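You operate a simulated robot arm through the tools that you are given. There is no shell and no other tool.

Carry out the task below with a simulated robot arm. There is one attempt and no reset: what you move stays moved.

TASK
Push in sill plugs A and B, then clip both waiting covers on.
Fine: following scooter; pad E's cover on seat B, pad F's on A, lapping over B; leave seats C and D; line stopped.
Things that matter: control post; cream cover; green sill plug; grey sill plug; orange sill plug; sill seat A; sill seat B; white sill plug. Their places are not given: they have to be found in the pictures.

The check looks at the end state, three seconds after you hand in, the way a careful person would. Anything else that was tipped, shoved, dropped, spilled or broken makes it a failure. A push-on lid holds only when it is set on centred and level and pressed home; a screw cap is set on level and turned clockwise until tight.

THE ROBOT
A 7-joint arm with a two-finger parallel gripper, fixed in place. Base frame: the origin is on the floor under the middle of its stand, x ahead of it, y to its left, z up. Lengths are in mm, angles in degrees, forces in N, time in s.
It reaches about 1147 mm from its shoulder. Its first joint turns from -166.0 to 166.0 degrees. Payload 3.43 kg.
The tool frame sits at the grasp point between the pads (the TCP): z along the fingers, y along the line on which they close. The tips reach 30 mm beyond it. The gripper opens to 94 mm. The fingers are 28 mm wide and 10 mm thick; the gripper's body (50 by 96 mm) begins 55 mm behind the TCP.
Orientation is that of the tool frame in the base frame, as a unit quaternion [w, x, y, z]. With the fingers straight down and closing along the base's y, the tool's x points along the base's -x, its y along +y and its z along -z.

THE INTERFACE
- The arm moves only by the tool step_arm. Its argument "increments" is a list of rows, each a list of 7 numbers: the turn, a rotation vector about the tool's x, y, z in units of 60 degrees (1.0 is 60 degrees), then the shift along the tool's x, y, z in units of 200 mm (1.0 is 200 mm), then the closure, from 0 (fully open) to 1 (shut). In form: [[wx, wy, wz, x, y, z, gripper], ...]. A call has 1 to 20 rows; each row is the pose to reach, as a shift and turn from the pose commanded when the call began, along the tool's axes at that moment. A call with a number of a shift or a turn outside -1 to 1 is refused whole. A row lasts 0.2 s, in which the tool goes at most 50 mm and 8.6 degrees; a call with a longer step from one row to the next is refused whole, and so is a gripper value outside its range. A pose out of reach is approached as far as the arm can. The call stops where the force on the tool passes 50 N (or 10 N more than at its start, if that is more) or the arm is blocked; 0.2 s more then pass. The fingers move at their own pace (about 45 mm/s each) and stop on an object; they squeeze with about 23 N. The grip force told is the motor's: it shows also when the fingers shut on nothing. Time passes only in rows, and 0.2 s behind the last, so rows that repeat a pose let the fingers close. The reply holds the time, the measured pose of the TCP, the force on the tool along the base axes, the opening and the grip force, in the units named above and with some noise, with the torque about the TCP (base axes, N m) and any sound that the robot's microphone picked up.
- Cameras (640 x 400 px; columns grow to the right, rows downward): "scene" is fixed at [397.4, 499.8, 1490.5]; the picture's right is [-0.44, -0.90, 0.00], its down [-0.86, 0.43, -0.27] and it looks along [0.24, -0.12, -0.96] (base axes); focal length 350 px, centre (320, 200). "wrist" rides on the gripper at [76, 14, -103] in the tool frame; the picture's right is [-0.18, 0.98, 0.00], its down [-0.75, -0.14, -0.64] and it looks along [-0.63, -0.12, 0.77] (tool axes); focal length 243 px, centre (320, 200).
- get_image(camera): a new picture of that camera. The clock stands still meanwhile.
- point_at(camera, pixels): there is no depth. For up to 12 entries [column, row, z] of the newest picture of that camera ("zoom" is the newest enlarged one), the place [x, y] in the base frame at which the ray of that pixel passes the height z, good to about 2 mm. The clock stands still meanwhile.
- inspect(camera, box): a new picture of the part [left, top, right, bottom] of that camera's present view, enlarged. The clock stands still meanwhile.
- close_job(): hands the job in; it is judged then, once.

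Open the gripper and draw the arm clear of the work before you hand the job in, unless the task says otherwise.

The tools are called after "Call:" by a JSON object that holds its "op" and its "data". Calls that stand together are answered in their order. step_arm: Moves the arm, as the interface text tells. Its arguments: {"type":"object","properties":{"increments":{"type":"array","items":{"type":"array","items":{"type":"number"}}}},"required":["increments"]} The other tools are called the same way: get_image (camera) takes a picture; point_at (camera, pixels) gives the place at which the rays of pixels pass given heights; inspect (camera, box) takes an enlarged picture of a part of a camera's view; close_job () hands the job in.

At the start:

```text
time: 0.0
eef_pos: [438.3, 382.1, 1088.9]
tcp_rot: [0.0, 0.0, 1.0, 0.0]
contact_force: [0.0, -0.1, -0.1]
wrist_torque: [0.0, 0.01, 0.01]
opening: 94.1
grip_force: 0.0
```

scene: 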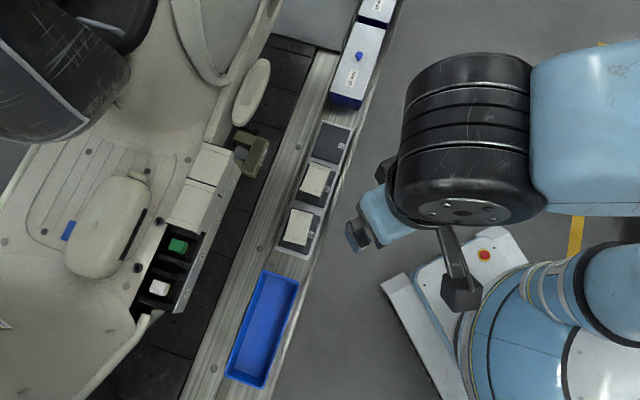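
wrist: 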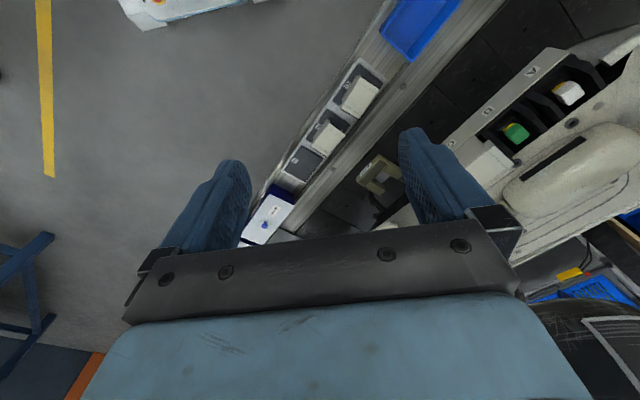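

The scene shows a scooter on the left with green (178,247) and white (160,287) plugs in dark seats, two cream covers on pads at (314,180) and (298,227), and a control post near (485,255). I'll enlarge these regions to read the labels.

Call:
{"op": "inspect", "data": {"camera": "scene", "box": [120, 120, 280, 320]}}

Call:
{"op": "inspect", "data": {"camera": "scene", "box": [260, 100, 370, 260]}}

Call:
{"op": "inspect", "data": {"camera": "scene", "box": [370, 200, 540, 330]}}

Call:
{"op": "inspect", "data": {"camera": "wrist", "box": [440, 30, 640, 190]}}

Call:
{"op": "inspect", "data": {"camera": "wrist", "box": [230, 40, 430, 250]}}

```text
2.00 times, centred on (200, 220) of scene
```

zoom: 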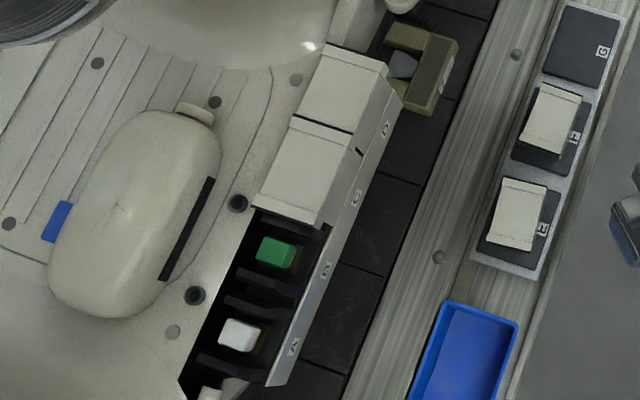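

```text
2.50 times, centred on (315, 180) of scene
```

zoom: 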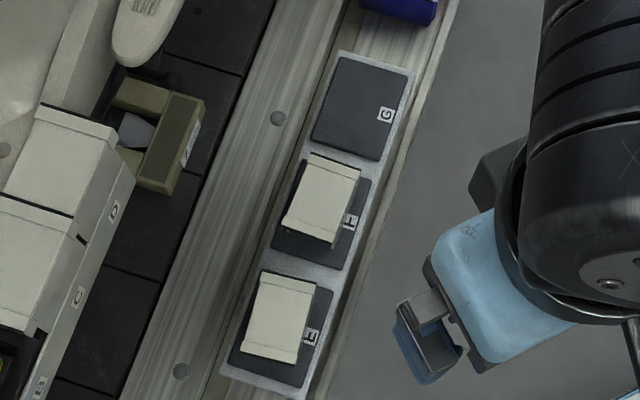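

```text
3.08 times, centred on (455, 265) of scene
```

zoom: 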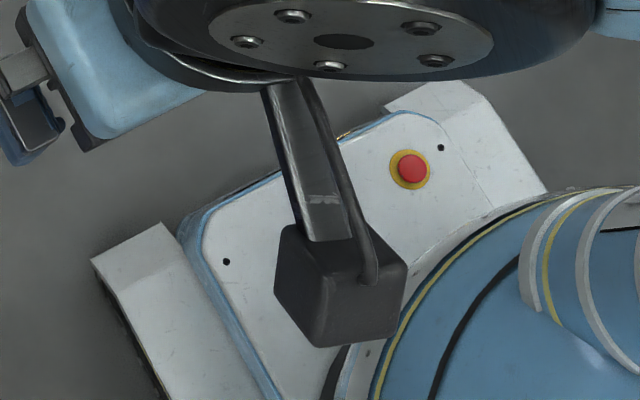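

```text
2.50 times, centred on (540, 110) of wrist
```

zoom: 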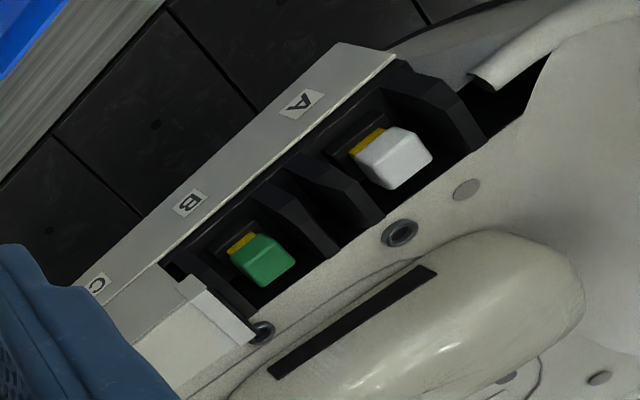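

```text
1.90 times, centred on (330, 145) of wrist
```

zoom: 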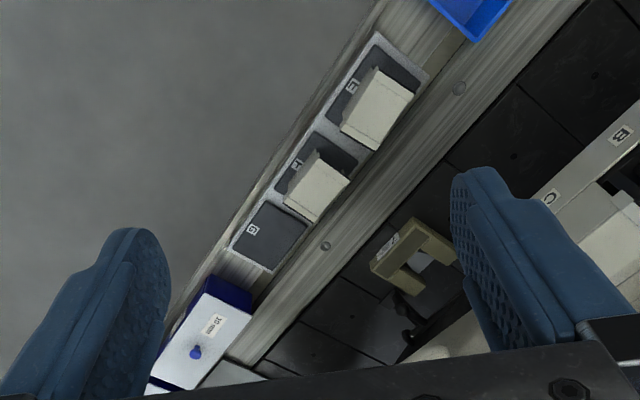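

The box with a blue button at (357,55) has printed labels; I need to read them, and look at the other edges for the grey/orange plugs.

Call:
{"op": "inspect", "data": {"camera": "scene", "box": [310, 0, 420, 120]}}

Call:
{"op": "inspect", "data": {"camera": "scene", "box": [0, 0, 280, 160]}}

Call:
{"op": "inspect", "data": {"camera": "scene", "box": [0, 220, 280, 400]}}

Call:
{"op": "inspect", "data": {"camera": "wrist", "box": [480, 200, 640, 320]}}

Call:
{"op": "inspect", "data": {"camera": "wrist", "box": [230, 170, 310, 250]}}

Call:
{"op": "inspect", "data": {"camera": "wrist", "box": [80, 0, 280, 60]}}

```text
3.33 times, centred on (365, 60) of scene
```

zoom: 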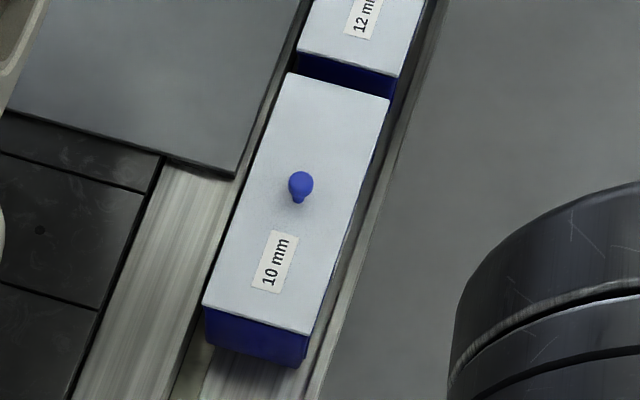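

```text
2.29 times, centred on (140, 80) of scene
```

zoom: 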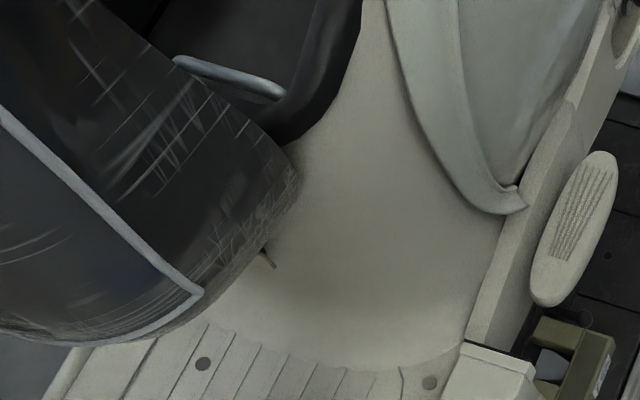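

```text
2.22 times, centred on (140, 310) of scene
```

zoom: 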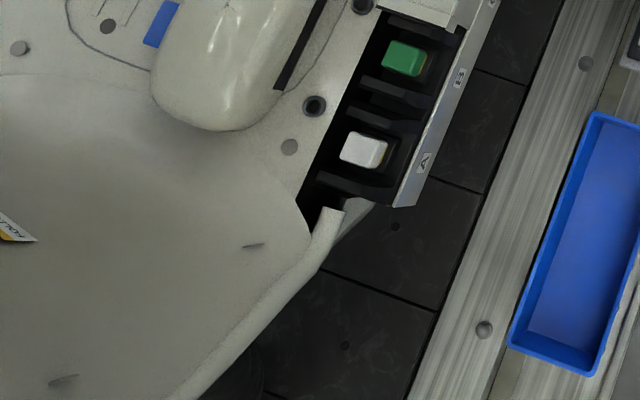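

```text
3.33 times, centred on (560, 260) of wrist
```

zoom: 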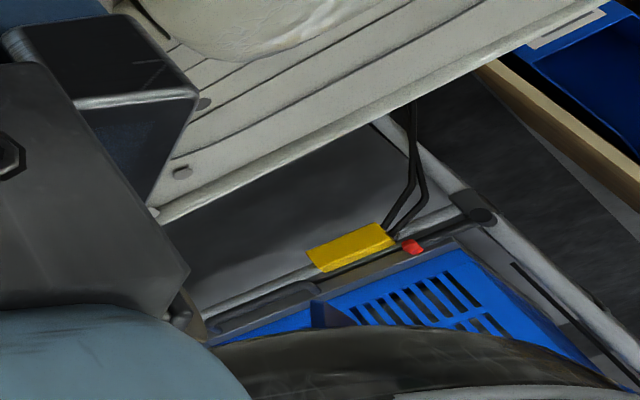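

```text
5.00 times, centred on (270, 210) of wrist
```

zoom: 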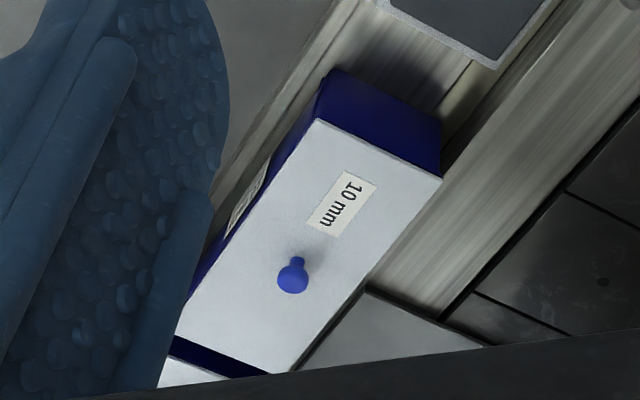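

```text
3.20 times, centred on (180, 30) of wrist
```

zoom: 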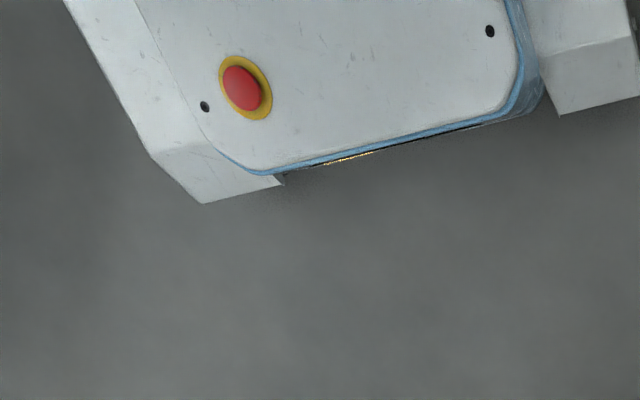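

The olive object at (248,153) might be the control post. I'll enlarge it in both views and the items around it.

Call:
{"op": "inspect", "data": {"camera": "scene", "box": [220, 115, 280, 185]}}

Call:
{"op": "inspect", "data": {"camera": "wrist", "box": [340, 140, 420, 240]}}

Call:
{"op": "inspect", "data": {"camera": "scene", "box": [130, 220, 220, 320]}}

Call:
{"op": "inspect", "data": {"camera": "scene", "box": [150, 130, 250, 250]}}

```text
5.71 times, centred on (250, 150) of scene
```

zoom: 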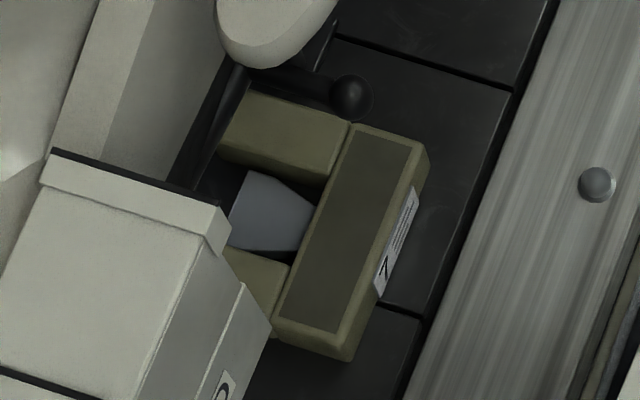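

```text
4.00 times, centred on (380, 190) of wrist
```

zoom: 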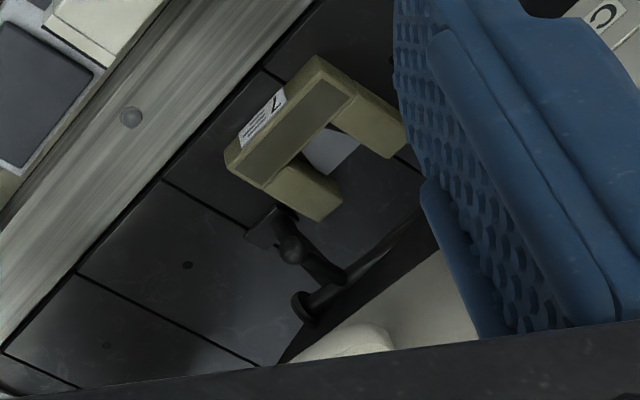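

```text
4.00 times, centred on (175, 270) of scene
```

zoom: 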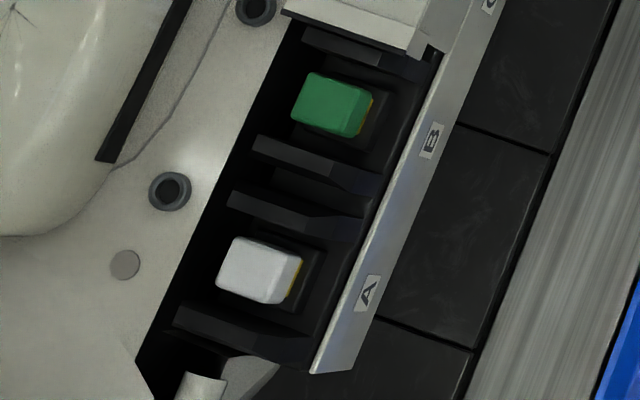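

```text
3.33 times, centred on (200, 190) of scene
```

zoom: 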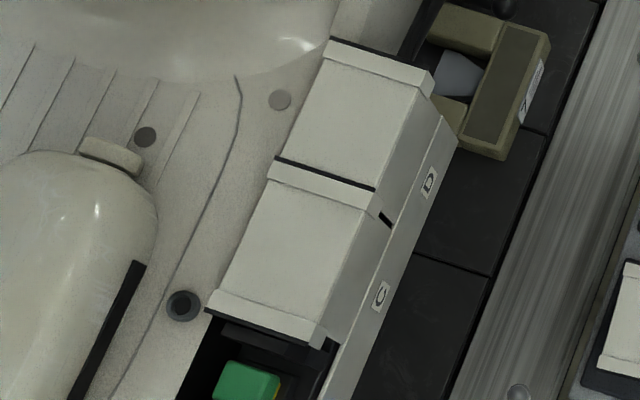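

I'll triangulate key points by comparing the scene and wrist rays at several heights.

Call:
{"op": "point_at", "data": {"camera": "scene", "pixels": [[178, 246, 600], [178, 246, 700], [178, 246, 800], [298, 227, 400], [298, 227, 500], [298, 227, 600], [314, 180, 500], [357, 56, 500], [248, 153, 100], [485, 255, 500], [160, 287, 700], [385, 285, 400]]}}

Call:
{"op": "point_at", "data": {"camera": "wrist", "pixels": [[516, 134, 600], [516, 134, 700], [516, 134, 800], [362, 97, 400], [362, 97, 500], [362, 97, 600], [330, 137, 500], [264, 226, 500], [378, 174, 100], [157, 2, 500], [568, 94, 700], [142, 22, 400]]}}

```text
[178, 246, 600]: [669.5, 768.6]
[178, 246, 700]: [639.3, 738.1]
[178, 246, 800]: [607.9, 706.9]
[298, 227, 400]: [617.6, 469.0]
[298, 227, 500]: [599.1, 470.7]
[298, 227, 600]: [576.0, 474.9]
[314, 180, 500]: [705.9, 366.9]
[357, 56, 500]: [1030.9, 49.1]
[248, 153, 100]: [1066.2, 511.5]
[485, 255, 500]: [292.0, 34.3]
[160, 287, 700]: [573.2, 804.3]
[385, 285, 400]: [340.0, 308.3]
```

```text
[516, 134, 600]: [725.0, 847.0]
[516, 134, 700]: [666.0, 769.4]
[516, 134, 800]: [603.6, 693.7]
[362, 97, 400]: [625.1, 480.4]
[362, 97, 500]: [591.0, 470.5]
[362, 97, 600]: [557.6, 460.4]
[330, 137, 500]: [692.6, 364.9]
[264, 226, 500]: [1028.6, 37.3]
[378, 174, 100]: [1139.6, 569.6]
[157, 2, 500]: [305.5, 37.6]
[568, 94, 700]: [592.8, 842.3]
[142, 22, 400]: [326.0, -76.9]
```

The line runs about 45° in x/y, plugs at about z 770, pads at about z 460. The control post isn't identified yet, so I'll turn the wrist in place (60° about the tool z) to look around and see if anything moves with time.

Call:
{"op": "step_arm", "data": {"increments": [[0, 0, -0.125, 0, 0, 0, 0], [0, 0, -0.25, 0, 0, 0, 0], [0, 0, -0.375, 0, 0, 0, 0], [0, 0, -0.5, 0, 0, 0, 0], [0, 0, -0.625, 0, 0, 0, 0], [0, 0, -0.75, 0, 0, 0, 0], [0, 0, -0.875, 0, 0, 0, 0], [0, 0, -1, 0, 0, 0, 0]]}}

Call:
{"op": "get_image", "data": {"camera": "wrist"}}

Call:
{"op": "get_image", "data": {"camera": "scene"}}

```text
time: 1.8
eef_pos: [437.9, 381.3, 1088.9]
tcp_rot: [0.0, -0.501, 0.866, 0.0]
contact_force: [0.3, -0.1, 0.2]
wrist_torque: [0.03, -0.01, 0.01]
opening: 93.9
grip_force: 0.1
```

```text
taken
```

wrist: 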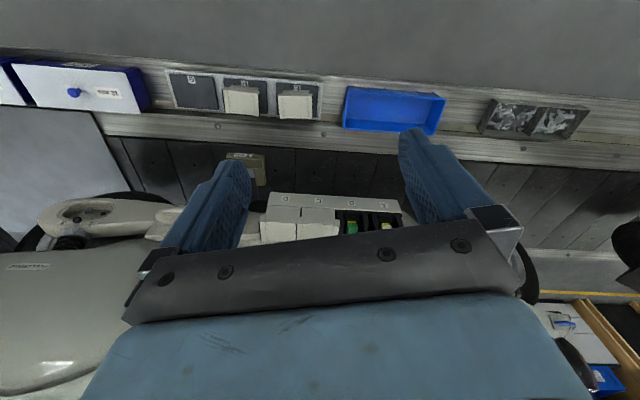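

```text
taken
```

scene: 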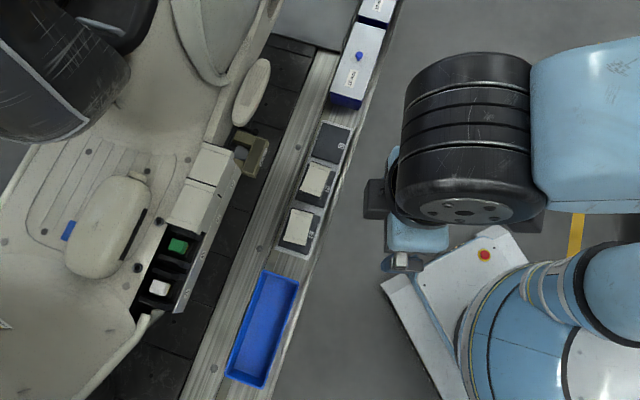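

The scene is unchanged after 1.8 s so the line seems stopped; at the right edge (630,240) another wheel appears. I'll enlarge these parts.

Call:
{"op": "inspect", "data": {"camera": "wrist", "box": [220, 140, 420, 250]}}

Call:
{"op": "inspect", "data": {"camera": "wrist", "box": [460, 80, 640, 200]}}

Call:
{"op": "inspect", "data": {"camera": "wrist", "box": [500, 200, 640, 400]}}

Call:
{"op": "inspect", "data": {"camera": "wrist", "box": [0, 100, 220, 400]}}

```text
3.20 times, centred on (320, 195) of wrist
```

zoom: 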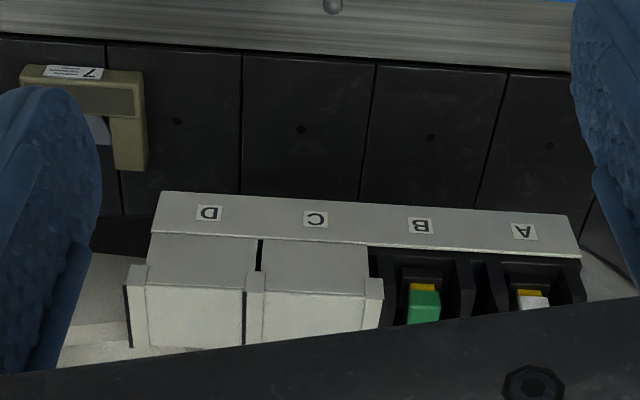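

```text
3.33 times, centred on (550, 140) of wrist
```

zoom: 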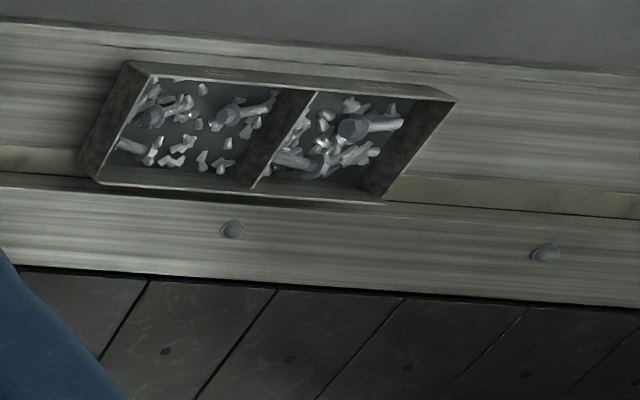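

```text
2.00 times, centred on (570, 300) of wrist
```

zoom: 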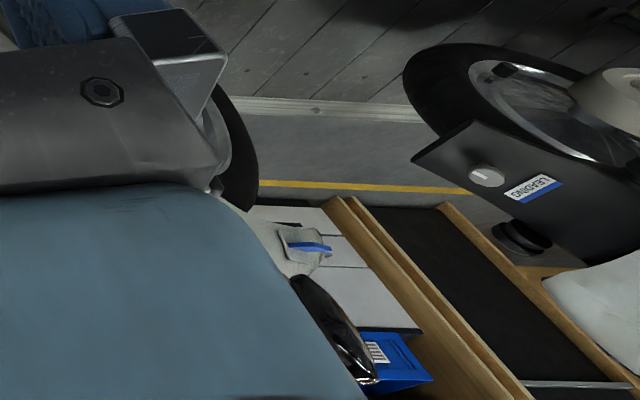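

```text
1.33 times, centred on (110, 250) of wrist
```

zoom: 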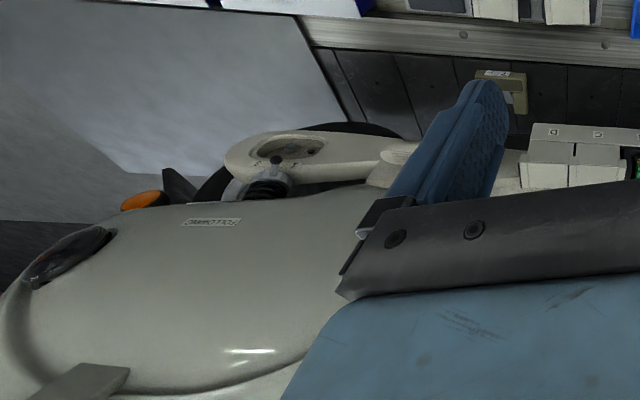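

The scooter in front is marked FOLLOWING and the other LEADING, so this is the right one. I'll keep turning to find the control post (a plate with a knob appears at about (615,245)).

Call:
{"op": "step_arm", "data": {"increments": [[0, 0, -0.125, 0, 0, 0, 0], [0, 0, -0.25, 0, 0, 0, 0], [0, 0, -0.375, 0, 0, 0, 0], [0, 0, -0.5, 0, 0, 0, 0], [0, 0, -0.625, 0, 0, 0, 0], [0, 0, -0.75, 0, 0, 0, 0]]}}

Call:
{"op": "get_image", "data": {"camera": "wrist"}}

Call:
{"op": "inspect", "data": {"camera": "wrist", "box": [440, 120, 640, 320]}}

Call:
{"op": "inspect", "data": {"camera": "wrist", "box": [0, 180, 160, 360]}}

```text
time: 3.2
eef_pos: [438.1, 381.6, 1089.4]
tcp_rot: [0.0, 0.795, -0.607, 0.0]
contact_force: [0.9, 0.0, 0.6]
wrist_torque: [0.0, -0.03, 0.0]
opening: 94.1
grip_force: 0.0
```

```text
taken
```

wrist: 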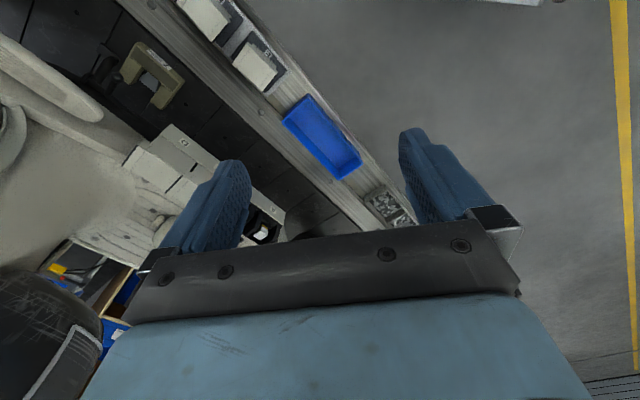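

```text
2.00 times, centred on (540, 220) of wrist
```

zoom: 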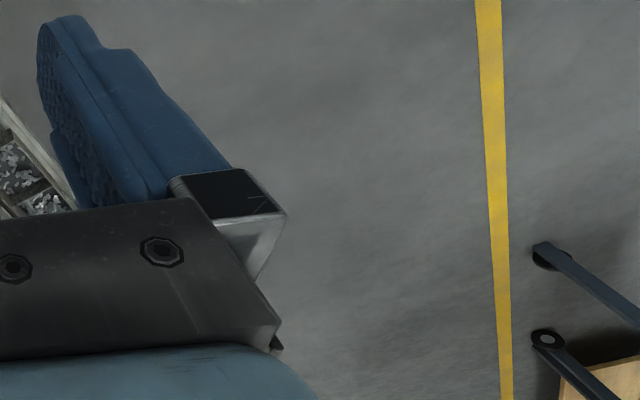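

```text
2.22 times, centred on (80, 270) of wrist
```

zoom: 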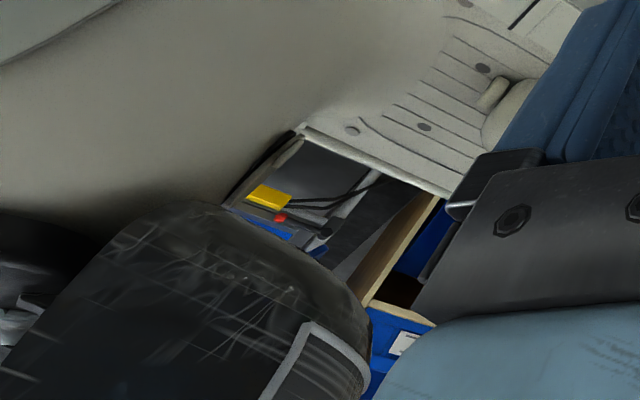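

Now looking toward +y. I'll tilt the camera up to see farther around.

Call:
{"op": "step_arm", "data": {"increments": [[0, -0.12, 0, 0, 0, 0, 0], [0, -0.24, 0, 0, 0, 0, 0], [0, -0.36, 0, 0, 0, 0, 0], [0, -0.48, 0, 0, 0, 0, 0], [0, -0.6, 0, 0, 0, 0, 0]]}}

Call:
{"op": "get_image", "data": {"camera": "wrist"}}

Call:
{"op": "get_image", "data": {"camera": "scene"}}

```text
time: 4.4
eef_pos: [438.8, 382.1, 1088.9]
tcp_rot: [-0.189, 0.755, -0.578, -0.246]
contact_force: [-0.5, -0.1, -0.1]
wrist_torque: [0.0, 0.0, 0.01]
opening: 93.8
grip_force: 0.1
```

```text
taken
```

wrist: 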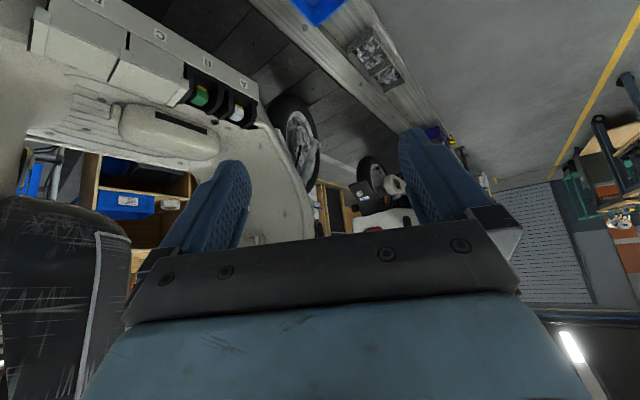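

```text
taken
```

scene: 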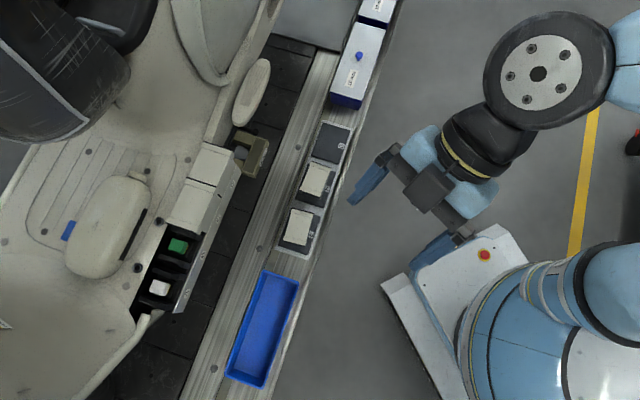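

At the scene's right edge (635,142) a black object with red shows up now. I'll enlarge it and the wrist's right region.

Call:
{"op": "inspect", "data": {"camera": "scene", "box": [580, 90, 640, 190]}}

Call:
{"op": "inspect", "data": {"camera": "wrist", "box": [400, 60, 640, 260]}}

Call:
{"op": "inspect", "data": {"camera": "wrist", "box": [280, 120, 460, 260]}}

Call:
{"op": "point_at", "data": {"camera": "scene", "pixels": [[637, 142, 0], [637, 142, 500], [637, 142, 1000]]}}

```text
4.00 times, centred on (610, 140) of scene
```

zoom: 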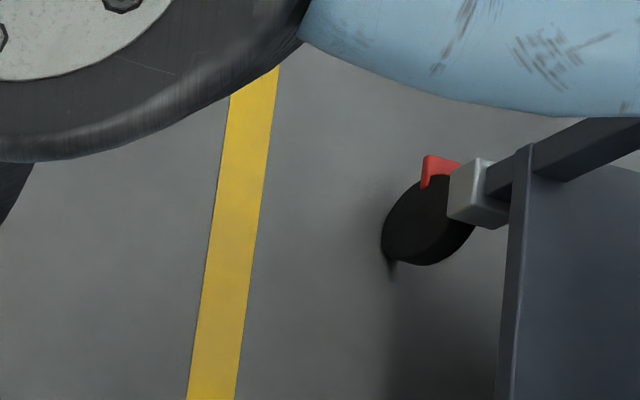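

```text
2.00 times, centred on (520, 160) of wrist
```

zoom: 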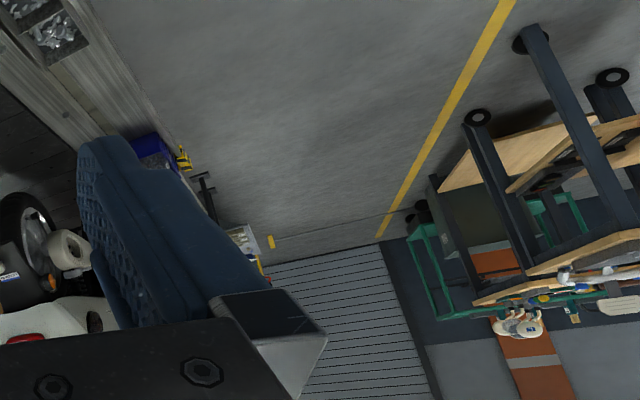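

```text
2.86 times, centred on (370, 190) of wrist
```

zoom: 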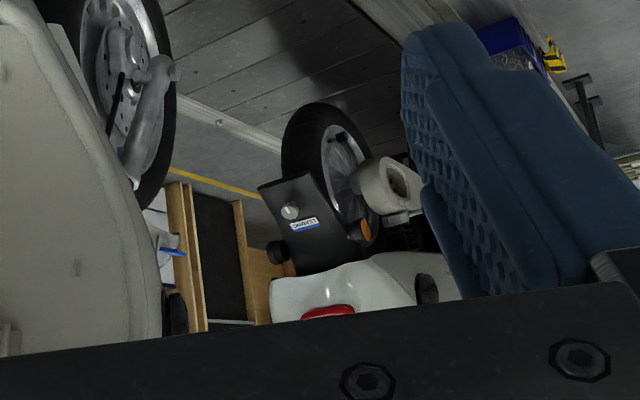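

```text
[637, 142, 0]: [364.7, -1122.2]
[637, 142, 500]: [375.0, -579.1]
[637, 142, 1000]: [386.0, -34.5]
```

That was only a cart caster. Now I'll sweep the raised camera back clockwise in 60° pieces to look at the +u end and the robot's right.

Call:
{"op": "step_arm", "data": {"increments": [[0.0735, 0, 0.101, 0, 0, 0, 0], [0.147, 0, 0.202, 0, 0, 0, 0], [0.2205, 0, 0.303, 0, 0, 0, 0], [0.294, 0, 0.4045, 0, 0, 0, 0], [0.3675, 0, 0.5056, 0, 0, 0, 0], [0.441, 0, 0.607, 0, 0, 0, 0], [0.5145, 0, 0.708, 0, 0, 0, 0], [0.588, 0, 0.809, 0, 0, 0, 0]]}}

Call:
{"op": "get_image", "data": {"camera": "wrist"}}

Call:
{"op": "inspect", "data": {"camera": "wrist", "box": [0, 0, 320, 240]}}

Call:
{"op": "inspect", "data": {"camera": "wrist", "box": [320, 0, 640, 240]}}

```text
time: 6.2
eef_pos: [438.5, 381.5, 1090.0]
tcp_rot: [0.285, -0.364, 0.879, 0.118]
contact_force: [-0.2, 0.0, 0.0]
wrist_torque: [0.01, 0.02, 0.03]
opening: 94.0
grip_force: 0.2
```

```text
taken
```

wrist: 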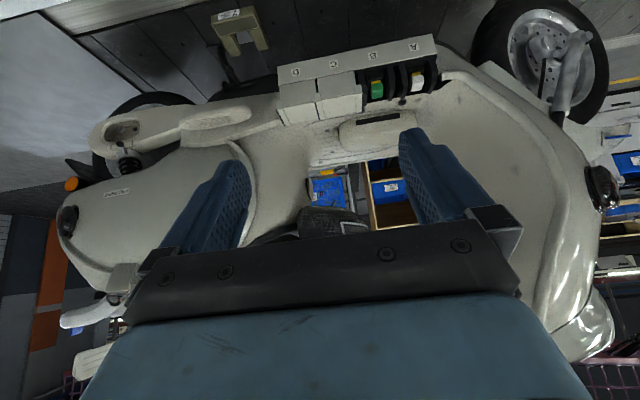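

```text
1.67 times, centred on (160, 120) of wrist
```

zoom: 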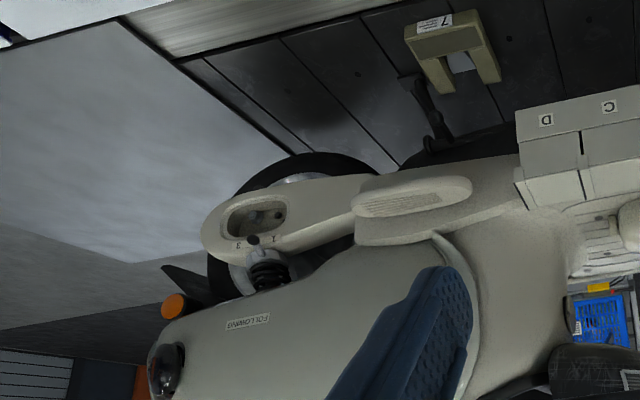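

```text
1.67 times, centred on (480, 120) of wrist
```

zoom: 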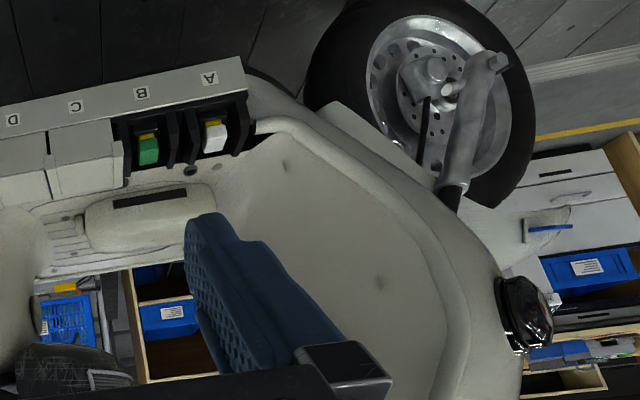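

I can see the FOLLOWING mark and seats A-D. I keep sweeping clockwise for the control post.

Call:
{"op": "step_arm", "data": {"increments": [[0.0735, 0, 0.101, 0, 0, 0, 0], [0.147, 0, 0.202, 0, 0, 0, 0], [0.2205, 0, 0.303, 0, 0, 0, 0], [0.294, 0, 0.4045, 0, 0, 0, 0], [0.3675, 0, 0.5056, 0, 0, 0, 0], [0.441, 0, 0.607, 0, 0, 0, 0], [0.5145, 0, 0.708, 0, 0, 0, 0], [0.588, 0, 0.809, 0, 0, 0, 0]]}}

Call:
{"op": "get_image", "data": {"camera": "wrist"}}

Call:
{"op": "inspect", "data": {"camera": "wrist", "box": [0, 0, 320, 240]}}

Call:
{"op": "inspect", "data": {"camera": "wrist", "box": [320, 0, 640, 240]}}

```text
time: 7.9
eef_pos: [452.1, 370.3, 1091.3]
tcp_rot: [0.235, 0.091, 0.967, 0.022]
contact_force: [-0.2, 0.8, -0.3]
wrist_torque: [-0.03, -0.06, -0.04]
opening: 94.2
grip_force: 0.2
stopped in row 8: the arm was blocked; the commanded pose is now the measured one
```

```text
taken
```

wrist: 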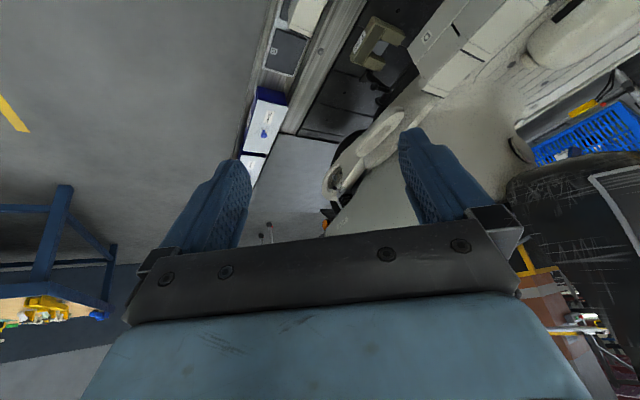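

```text
1.67 times, centred on (160, 120) of wrist
```

zoom: 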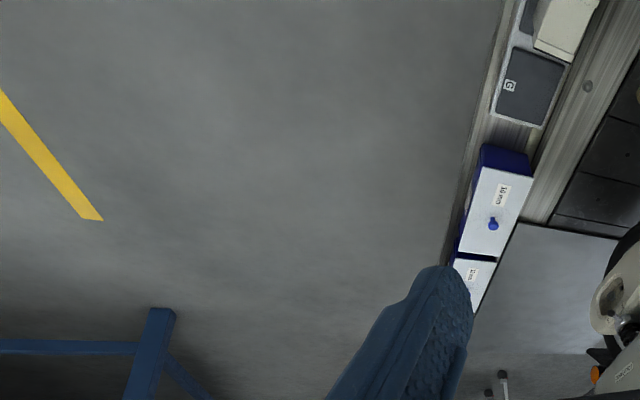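

```text
1.67 times, centred on (480, 120) of wrist
```

zoom: 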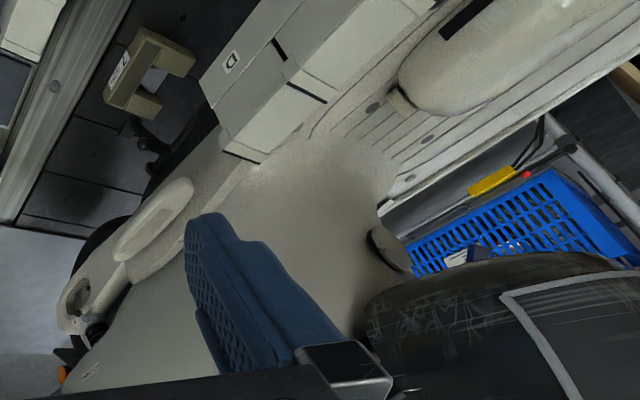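

The arm reached a joint limit in the last row; the view shows small posts near (265,235). I'll enlarge that zone.

Call:
{"op": "inspect", "data": {"camera": "wrist", "box": [235, 130, 345, 245]}}

Call:
{"op": "inspect", "data": {"camera": "wrist", "box": [0, 180, 130, 340]}}

Call:
{"op": "inspect", "data": {"camera": "wrist", "box": [510, 200, 640, 400]}}

Call:
{"op": "get_image", "data": {"camera": "scene"}}

```text
3.48 times, centred on (290, 188) of wrist
```

zoom: 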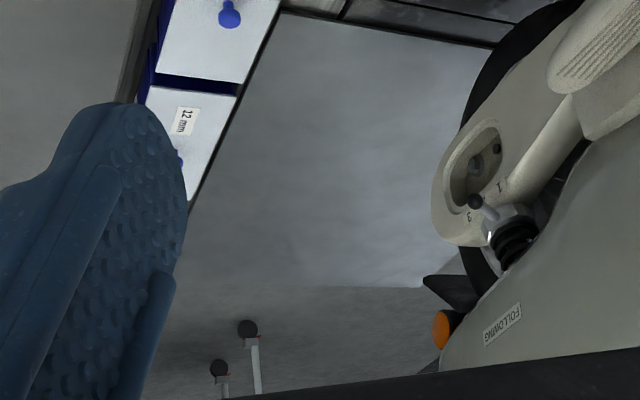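

```text
2.50 times, centred on (65, 260) of wrist
```

zoom: 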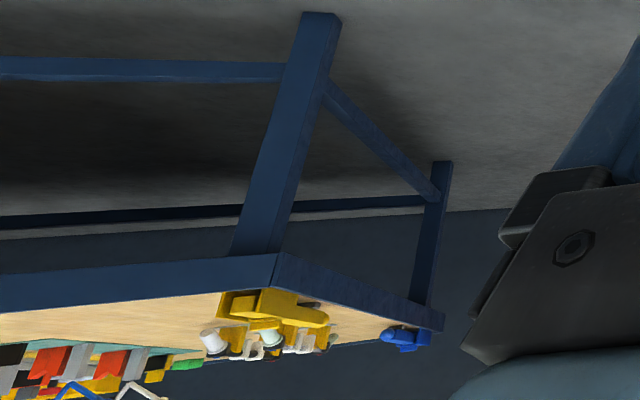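

```text
2.00 times, centred on (575, 300) of wrist
```

zoom: 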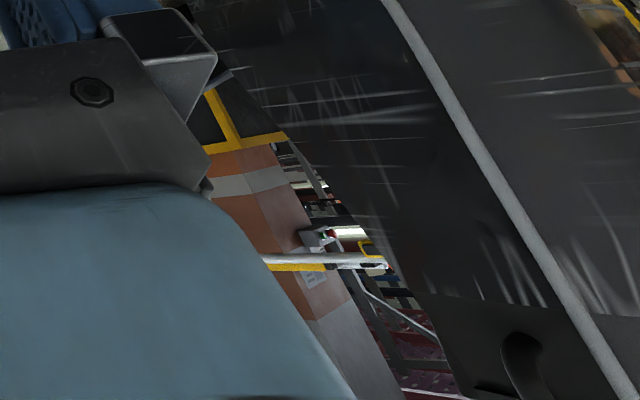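

```text
taken
```

scene: 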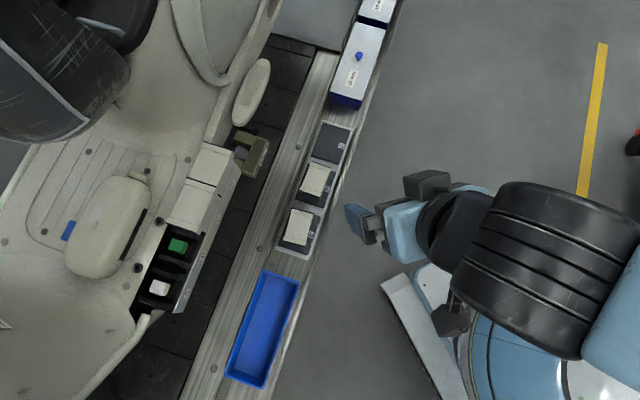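

No control post in this view besides distant casters and a workbench. I'll swing the arm clockwise around its base at this height to look at the right side and behind.

Call:
{"op": "step_arm", "data": {"increments": [[0.03, -0.006, 0.059, -0.1135, -0.162, 0.042, 0], [0.06, -0.011, 0.118, -0.227, -0.324, 0.084, 0], [0.09, -0.017, 0.1775, -0.3405, -0.4855, 0.126, 0], [0.12, -0.023, 0.2367, -0.454, -0.647, 0.168, 0], [0.15, -0.028, 0.296, -0.5675, -0.809, 0.21, 0], [0.18, -0.034, 0.355, -0.681, -0.971, 0.2525, 0]]}}

Call:
{"op": "step_arm", "data": {"increments": [[0.03, -0.006, 0.059, -0.1135, -0.162, 0.042, 0], [0.06, -0.011, 0.118, -0.227, -0.324, 0.084, 0], [0.09, -0.017, 0.1775, -0.3405, -0.4855, 0.126, 0], [0.12, -0.023, 0.2367, -0.454, -0.647, 0.168, 0], [0.15, -0.028, 0.296, -0.5675, -0.809, 0.21, 0], [0.18, -0.034, 0.355, -0.681, -0.971, 0.2525, 0]]}}

Call:
{"op": "get_image", "data": {"camera": "wrist"}}

Call:
{"op": "get_image", "data": {"camera": "scene"}}

```text
time: 9.3
eef_pos: [560.5, 154.0, 1090.4]
tcp_rot: [0.24, 0.289, 0.926, -0.031]
contact_force: [-0.2, 0.9, 0.3]
wrist_torque: [0.01, -0.05, 0.01]
opening: 94.1
grip_force: 0.1
```

```text
time: 10.7
eef_pos: [574.0, -86.3, 1094.3]
tcp_rot: [0.229, 0.475, 0.846, -0.076]
contact_force: [0.0, 1.0, 0.6]
wrist_torque: [-0.04, -0.02, -0.02]
opening: 93.9
grip_force: 0.0
```

```text
taken
```

wrist: 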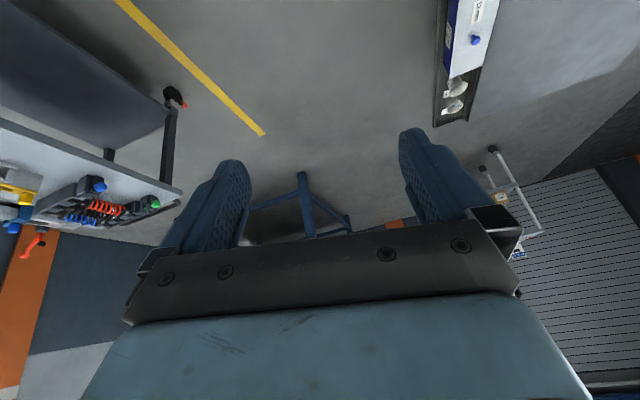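

```text
taken
```

scene: 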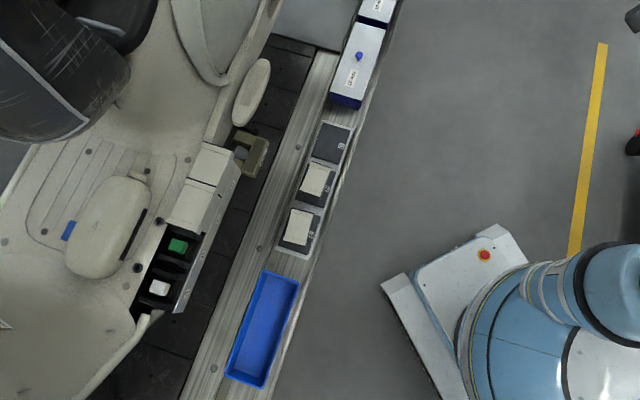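

Only a parts cart and workbench here. I'll keep swinging clockwise.

Call:
{"op": "step_arm", "data": {"increments": [[0.03, -0.006, 0.059, -0.1135, -0.162, 0.042, 0], [0.06, -0.011, 0.118, -0.227, -0.324, 0.084, 0], [0.09, -0.017, 0.1775, -0.3405, -0.4855, 0.126, 0], [0.12, -0.023, 0.2367, -0.454, -0.647, 0.168, 0], [0.15, -0.028, 0.296, -0.5675, -0.809, 0.21, 0], [0.18, -0.034, 0.355, -0.681, -0.971, 0.2525, 0]]}}

Call:
{"op": "get_image", "data": {"camera": "wrist"}}

Call:
{"op": "step_arm", "data": {"increments": [[0.03, -0.006, 0.059, -0.1135, -0.162, 0.042, 0], [0.06, -0.011, 0.118, -0.227, -0.324, 0.084, 0], [0.09, -0.017, 0.1775, -0.3405, -0.4855, 0.126, 0], [0.12, -0.023, 0.2367, -0.454, -0.647, 0.168, 0], [0.15, -0.028, 0.296, -0.5675, -0.809, 0.21, 0], [0.18, -0.034, 0.355, -0.681, -0.971, 0.2525, 0]]}}

Call:
{"op": "get_image", "data": {"camera": "wrist"}}

```text
time: 12.1
eef_pos: [486.6, -313.1, 1095.3]
tcp_rot: [0.209, 0.641, 0.728, -0.121]
contact_force: [-0.9, 0.8, 0.2]
wrist_torque: [-0.03, 0.02, 0.04]
opening: 93.9
grip_force: 0.1
```

```text
taken
```

wrist: 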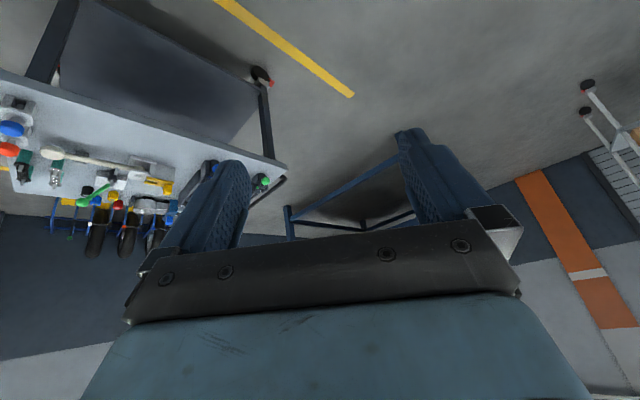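

```text
time: 13.5
eef_pos: [315.8, -485.4, 1093.6]
tcp_rot: [0.178, 0.78, 0.578, -0.159]
contact_force: [0.3, -0.1, -0.1]
wrist_torque: [-0.02, -0.02, 0.0]
opening: 94.1
grip_force: 0.2
```

```text
taken
```

wrist: 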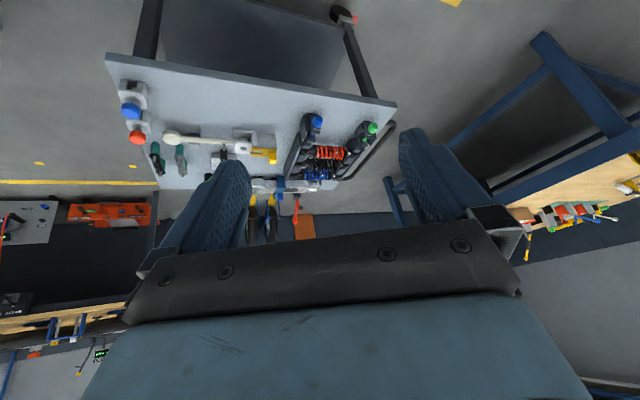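

On the cart there's something with a blue and a red round top at (130,112) and (137,138). I'll enlarge.

Call:
{"op": "inspect", "data": {"camera": "wrist", "box": [90, 60, 250, 200]}}

Call:
{"op": "inspect", "data": {"camera": "wrist", "box": [0, 180, 200, 380]}}

Call:
{"op": "inspect", "data": {"camera": "wrist", "box": [230, 90, 420, 240]}}

```text
2.86 times, centred on (170, 130) of wrist
```

zoom: 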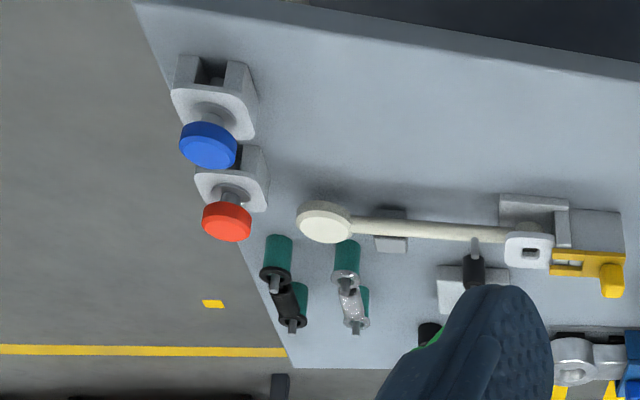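

```text
2.00 times, centred on (100, 280) of wrist
```

zoom: 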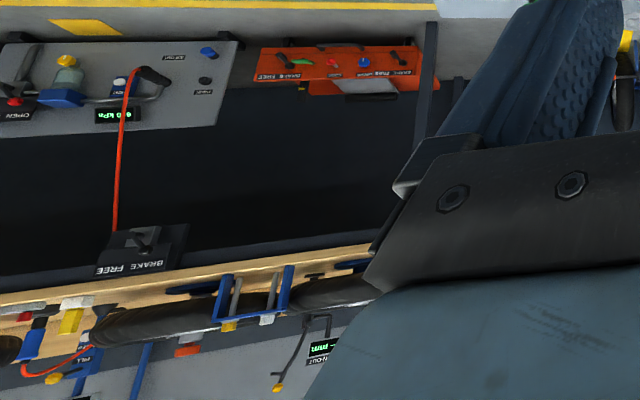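

```text
2.67 times, centred on (325, 165) of wrist
```

zoom: 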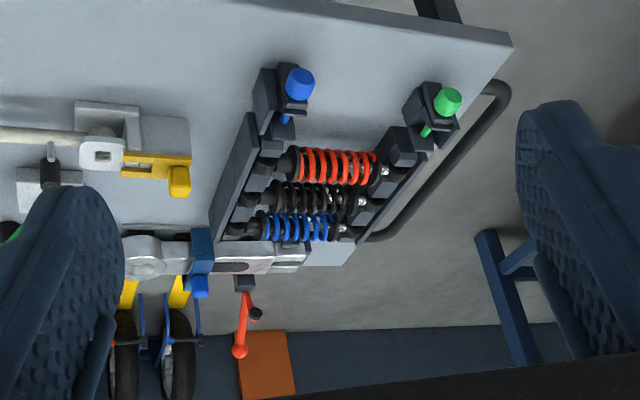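

That's a tool cart with knobs; other benches behind. I'll keep sweeping clockwise to see behind the robot.

Call:
{"op": "step_arm", "data": {"increments": [[0.03, -0.006, 0.059, -0.1135, -0.162, 0.042, 0], [0.06, -0.011, 0.118, -0.227, -0.324, 0.084, 0], [0.09, -0.017, 0.1775, -0.3405, -0.4855, 0.126, 0], [0.12, -0.023, 0.2367, -0.454, -0.647, 0.168, 0], [0.15, -0.028, 0.296, -0.5675, -0.809, 0.21, 0], [0.18, -0.034, 0.355, -0.681, -0.971, 0.2525, 0]]}}

Call:
{"op": "get_image", "data": {"camera": "wrist"}}

Call:
{"op": "step_arm", "data": {"increments": [[0.03, -0.006, 0.059, -0.1135, -0.162, 0.042, 0], [0.06, -0.011, 0.118, -0.227, -0.324, 0.084, 0], [0.09, -0.017, 0.1775, -0.3405, -0.4855, 0.126, 0], [0.12, -0.023, 0.2367, -0.454, -0.647, 0.168, 0], [0.15, -0.028, 0.296, -0.5675, -0.809, 0.21, 0], [0.18, -0.034, 0.355, -0.681, -0.971, 0.2525, 0]]}}

Call:
{"op": "get_image", "data": {"camera": "wrist"}}

```text
time: 14.9
eef_pos: [86.7, -571.0, 1095.3]
tcp_rot: [0.14, 0.884, 0.404, -0.191]
contact_force: [-0.3, 0.2, -0.3]
wrist_torque: [-0.01, -0.01, 0.01]
opening: 94.0
grip_force: 0.0
```

```text
taken
```

wrist: 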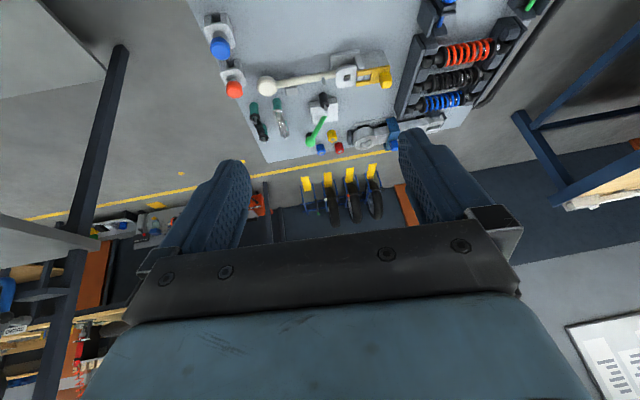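

```text
time: 16.3
eef_pos: [-154.4, -556.7, 1093.5]
tcp_rot: [0.099, 0.948, 0.212, -0.214]
contact_force: [0.2, 0.3, 0.8]
wrist_torque: [0.0, 0.02, -0.01]
opening: 94.1
grip_force: 0.1
```

```text
taken
```

wrist: 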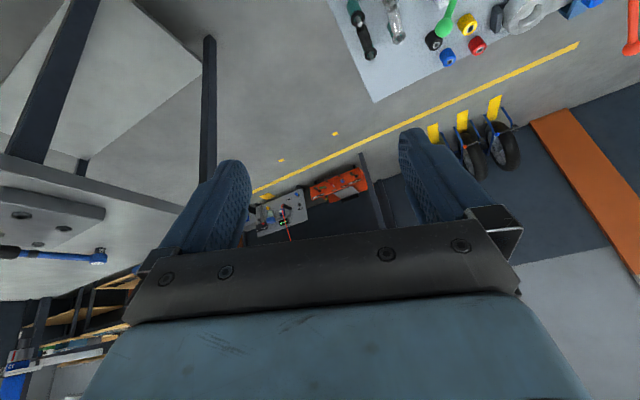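

Let me check how near that left table (at (60,240)) is before swinging further.

Call:
{"op": "point_at", "data": {"camera": "wrist", "pixels": [[180, 205, 900], [180, 205, 1000], [90, 260, 900], [100, 215, 850], [210, 40, 100], [60, 190, 850]]}}

Call:
{"op": "inspect", "data": {"camera": "wrist", "box": [0, 100, 200, 400]}}

```text
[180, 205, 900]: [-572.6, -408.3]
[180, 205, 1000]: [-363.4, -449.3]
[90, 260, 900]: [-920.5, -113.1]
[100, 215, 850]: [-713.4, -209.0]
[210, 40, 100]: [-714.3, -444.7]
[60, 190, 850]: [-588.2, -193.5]
```

```text
1.33 times, centred on (100, 250) of wrist
```

zoom: 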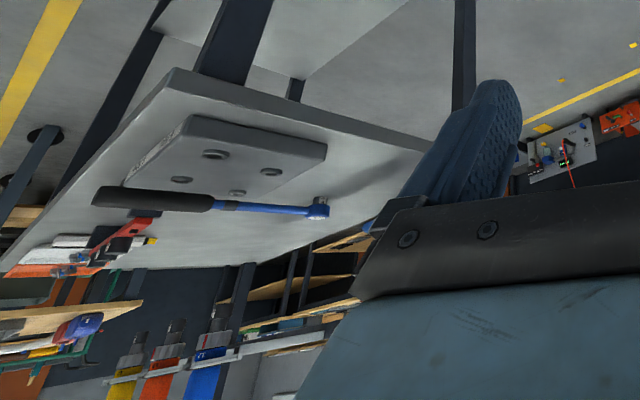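

The rear table top is around z 800, well below the arm at z≈1060, so I continue sweeping.

Call:
{"op": "step_arm", "data": {"increments": [[0.03, -0.006, 0.059, -0.1135, -0.162, 0.042, 0], [0.06, -0.011, 0.118, -0.227, -0.324, 0.084, 0], [0.09, -0.017, 0.1775, -0.3405, -0.4855, 0.126, 0], [0.12, -0.023, 0.2367, -0.454, -0.647, 0.168, 0], [0.15, -0.028, 0.296, -0.5675, -0.809, 0.21, 0], [0.18, -0.034, 0.355, -0.681, -0.971, 0.2525, 0]]}}

Call:
{"op": "get_image", "data": {"camera": "wrist"}}

Call:
{"op": "inspect", "data": {"camera": "wrist", "box": [0, 0, 240, 240]}}

```text
time: 17.7
eef_pos: [-369.5, -450.6, 1087.7]
tcp_rot: [0.05, 0.973, 0.011, -0.227]
contact_force: [0.0, 0.4, 0.3]
wrist_torque: [0.01, 0.01, -0.01]
opening: 93.9
grip_force: 0.1
```

```text
taken
```

wrist: 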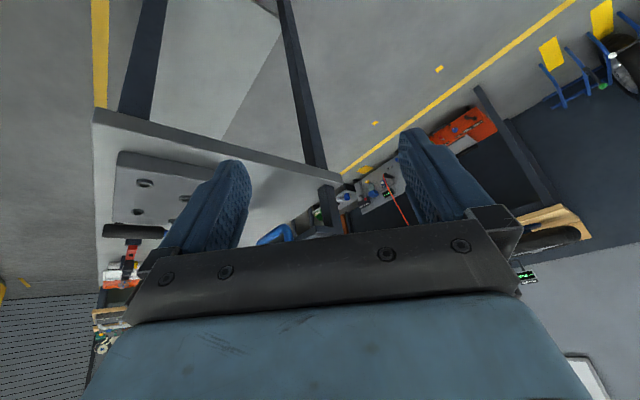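

```text
1.67 times, centred on (120, 120) of wrist
```

zoom: 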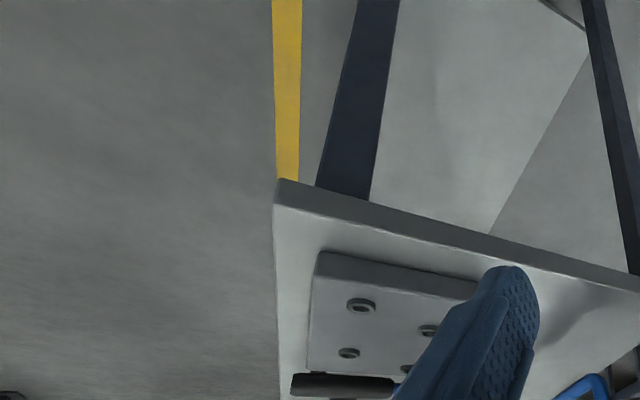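

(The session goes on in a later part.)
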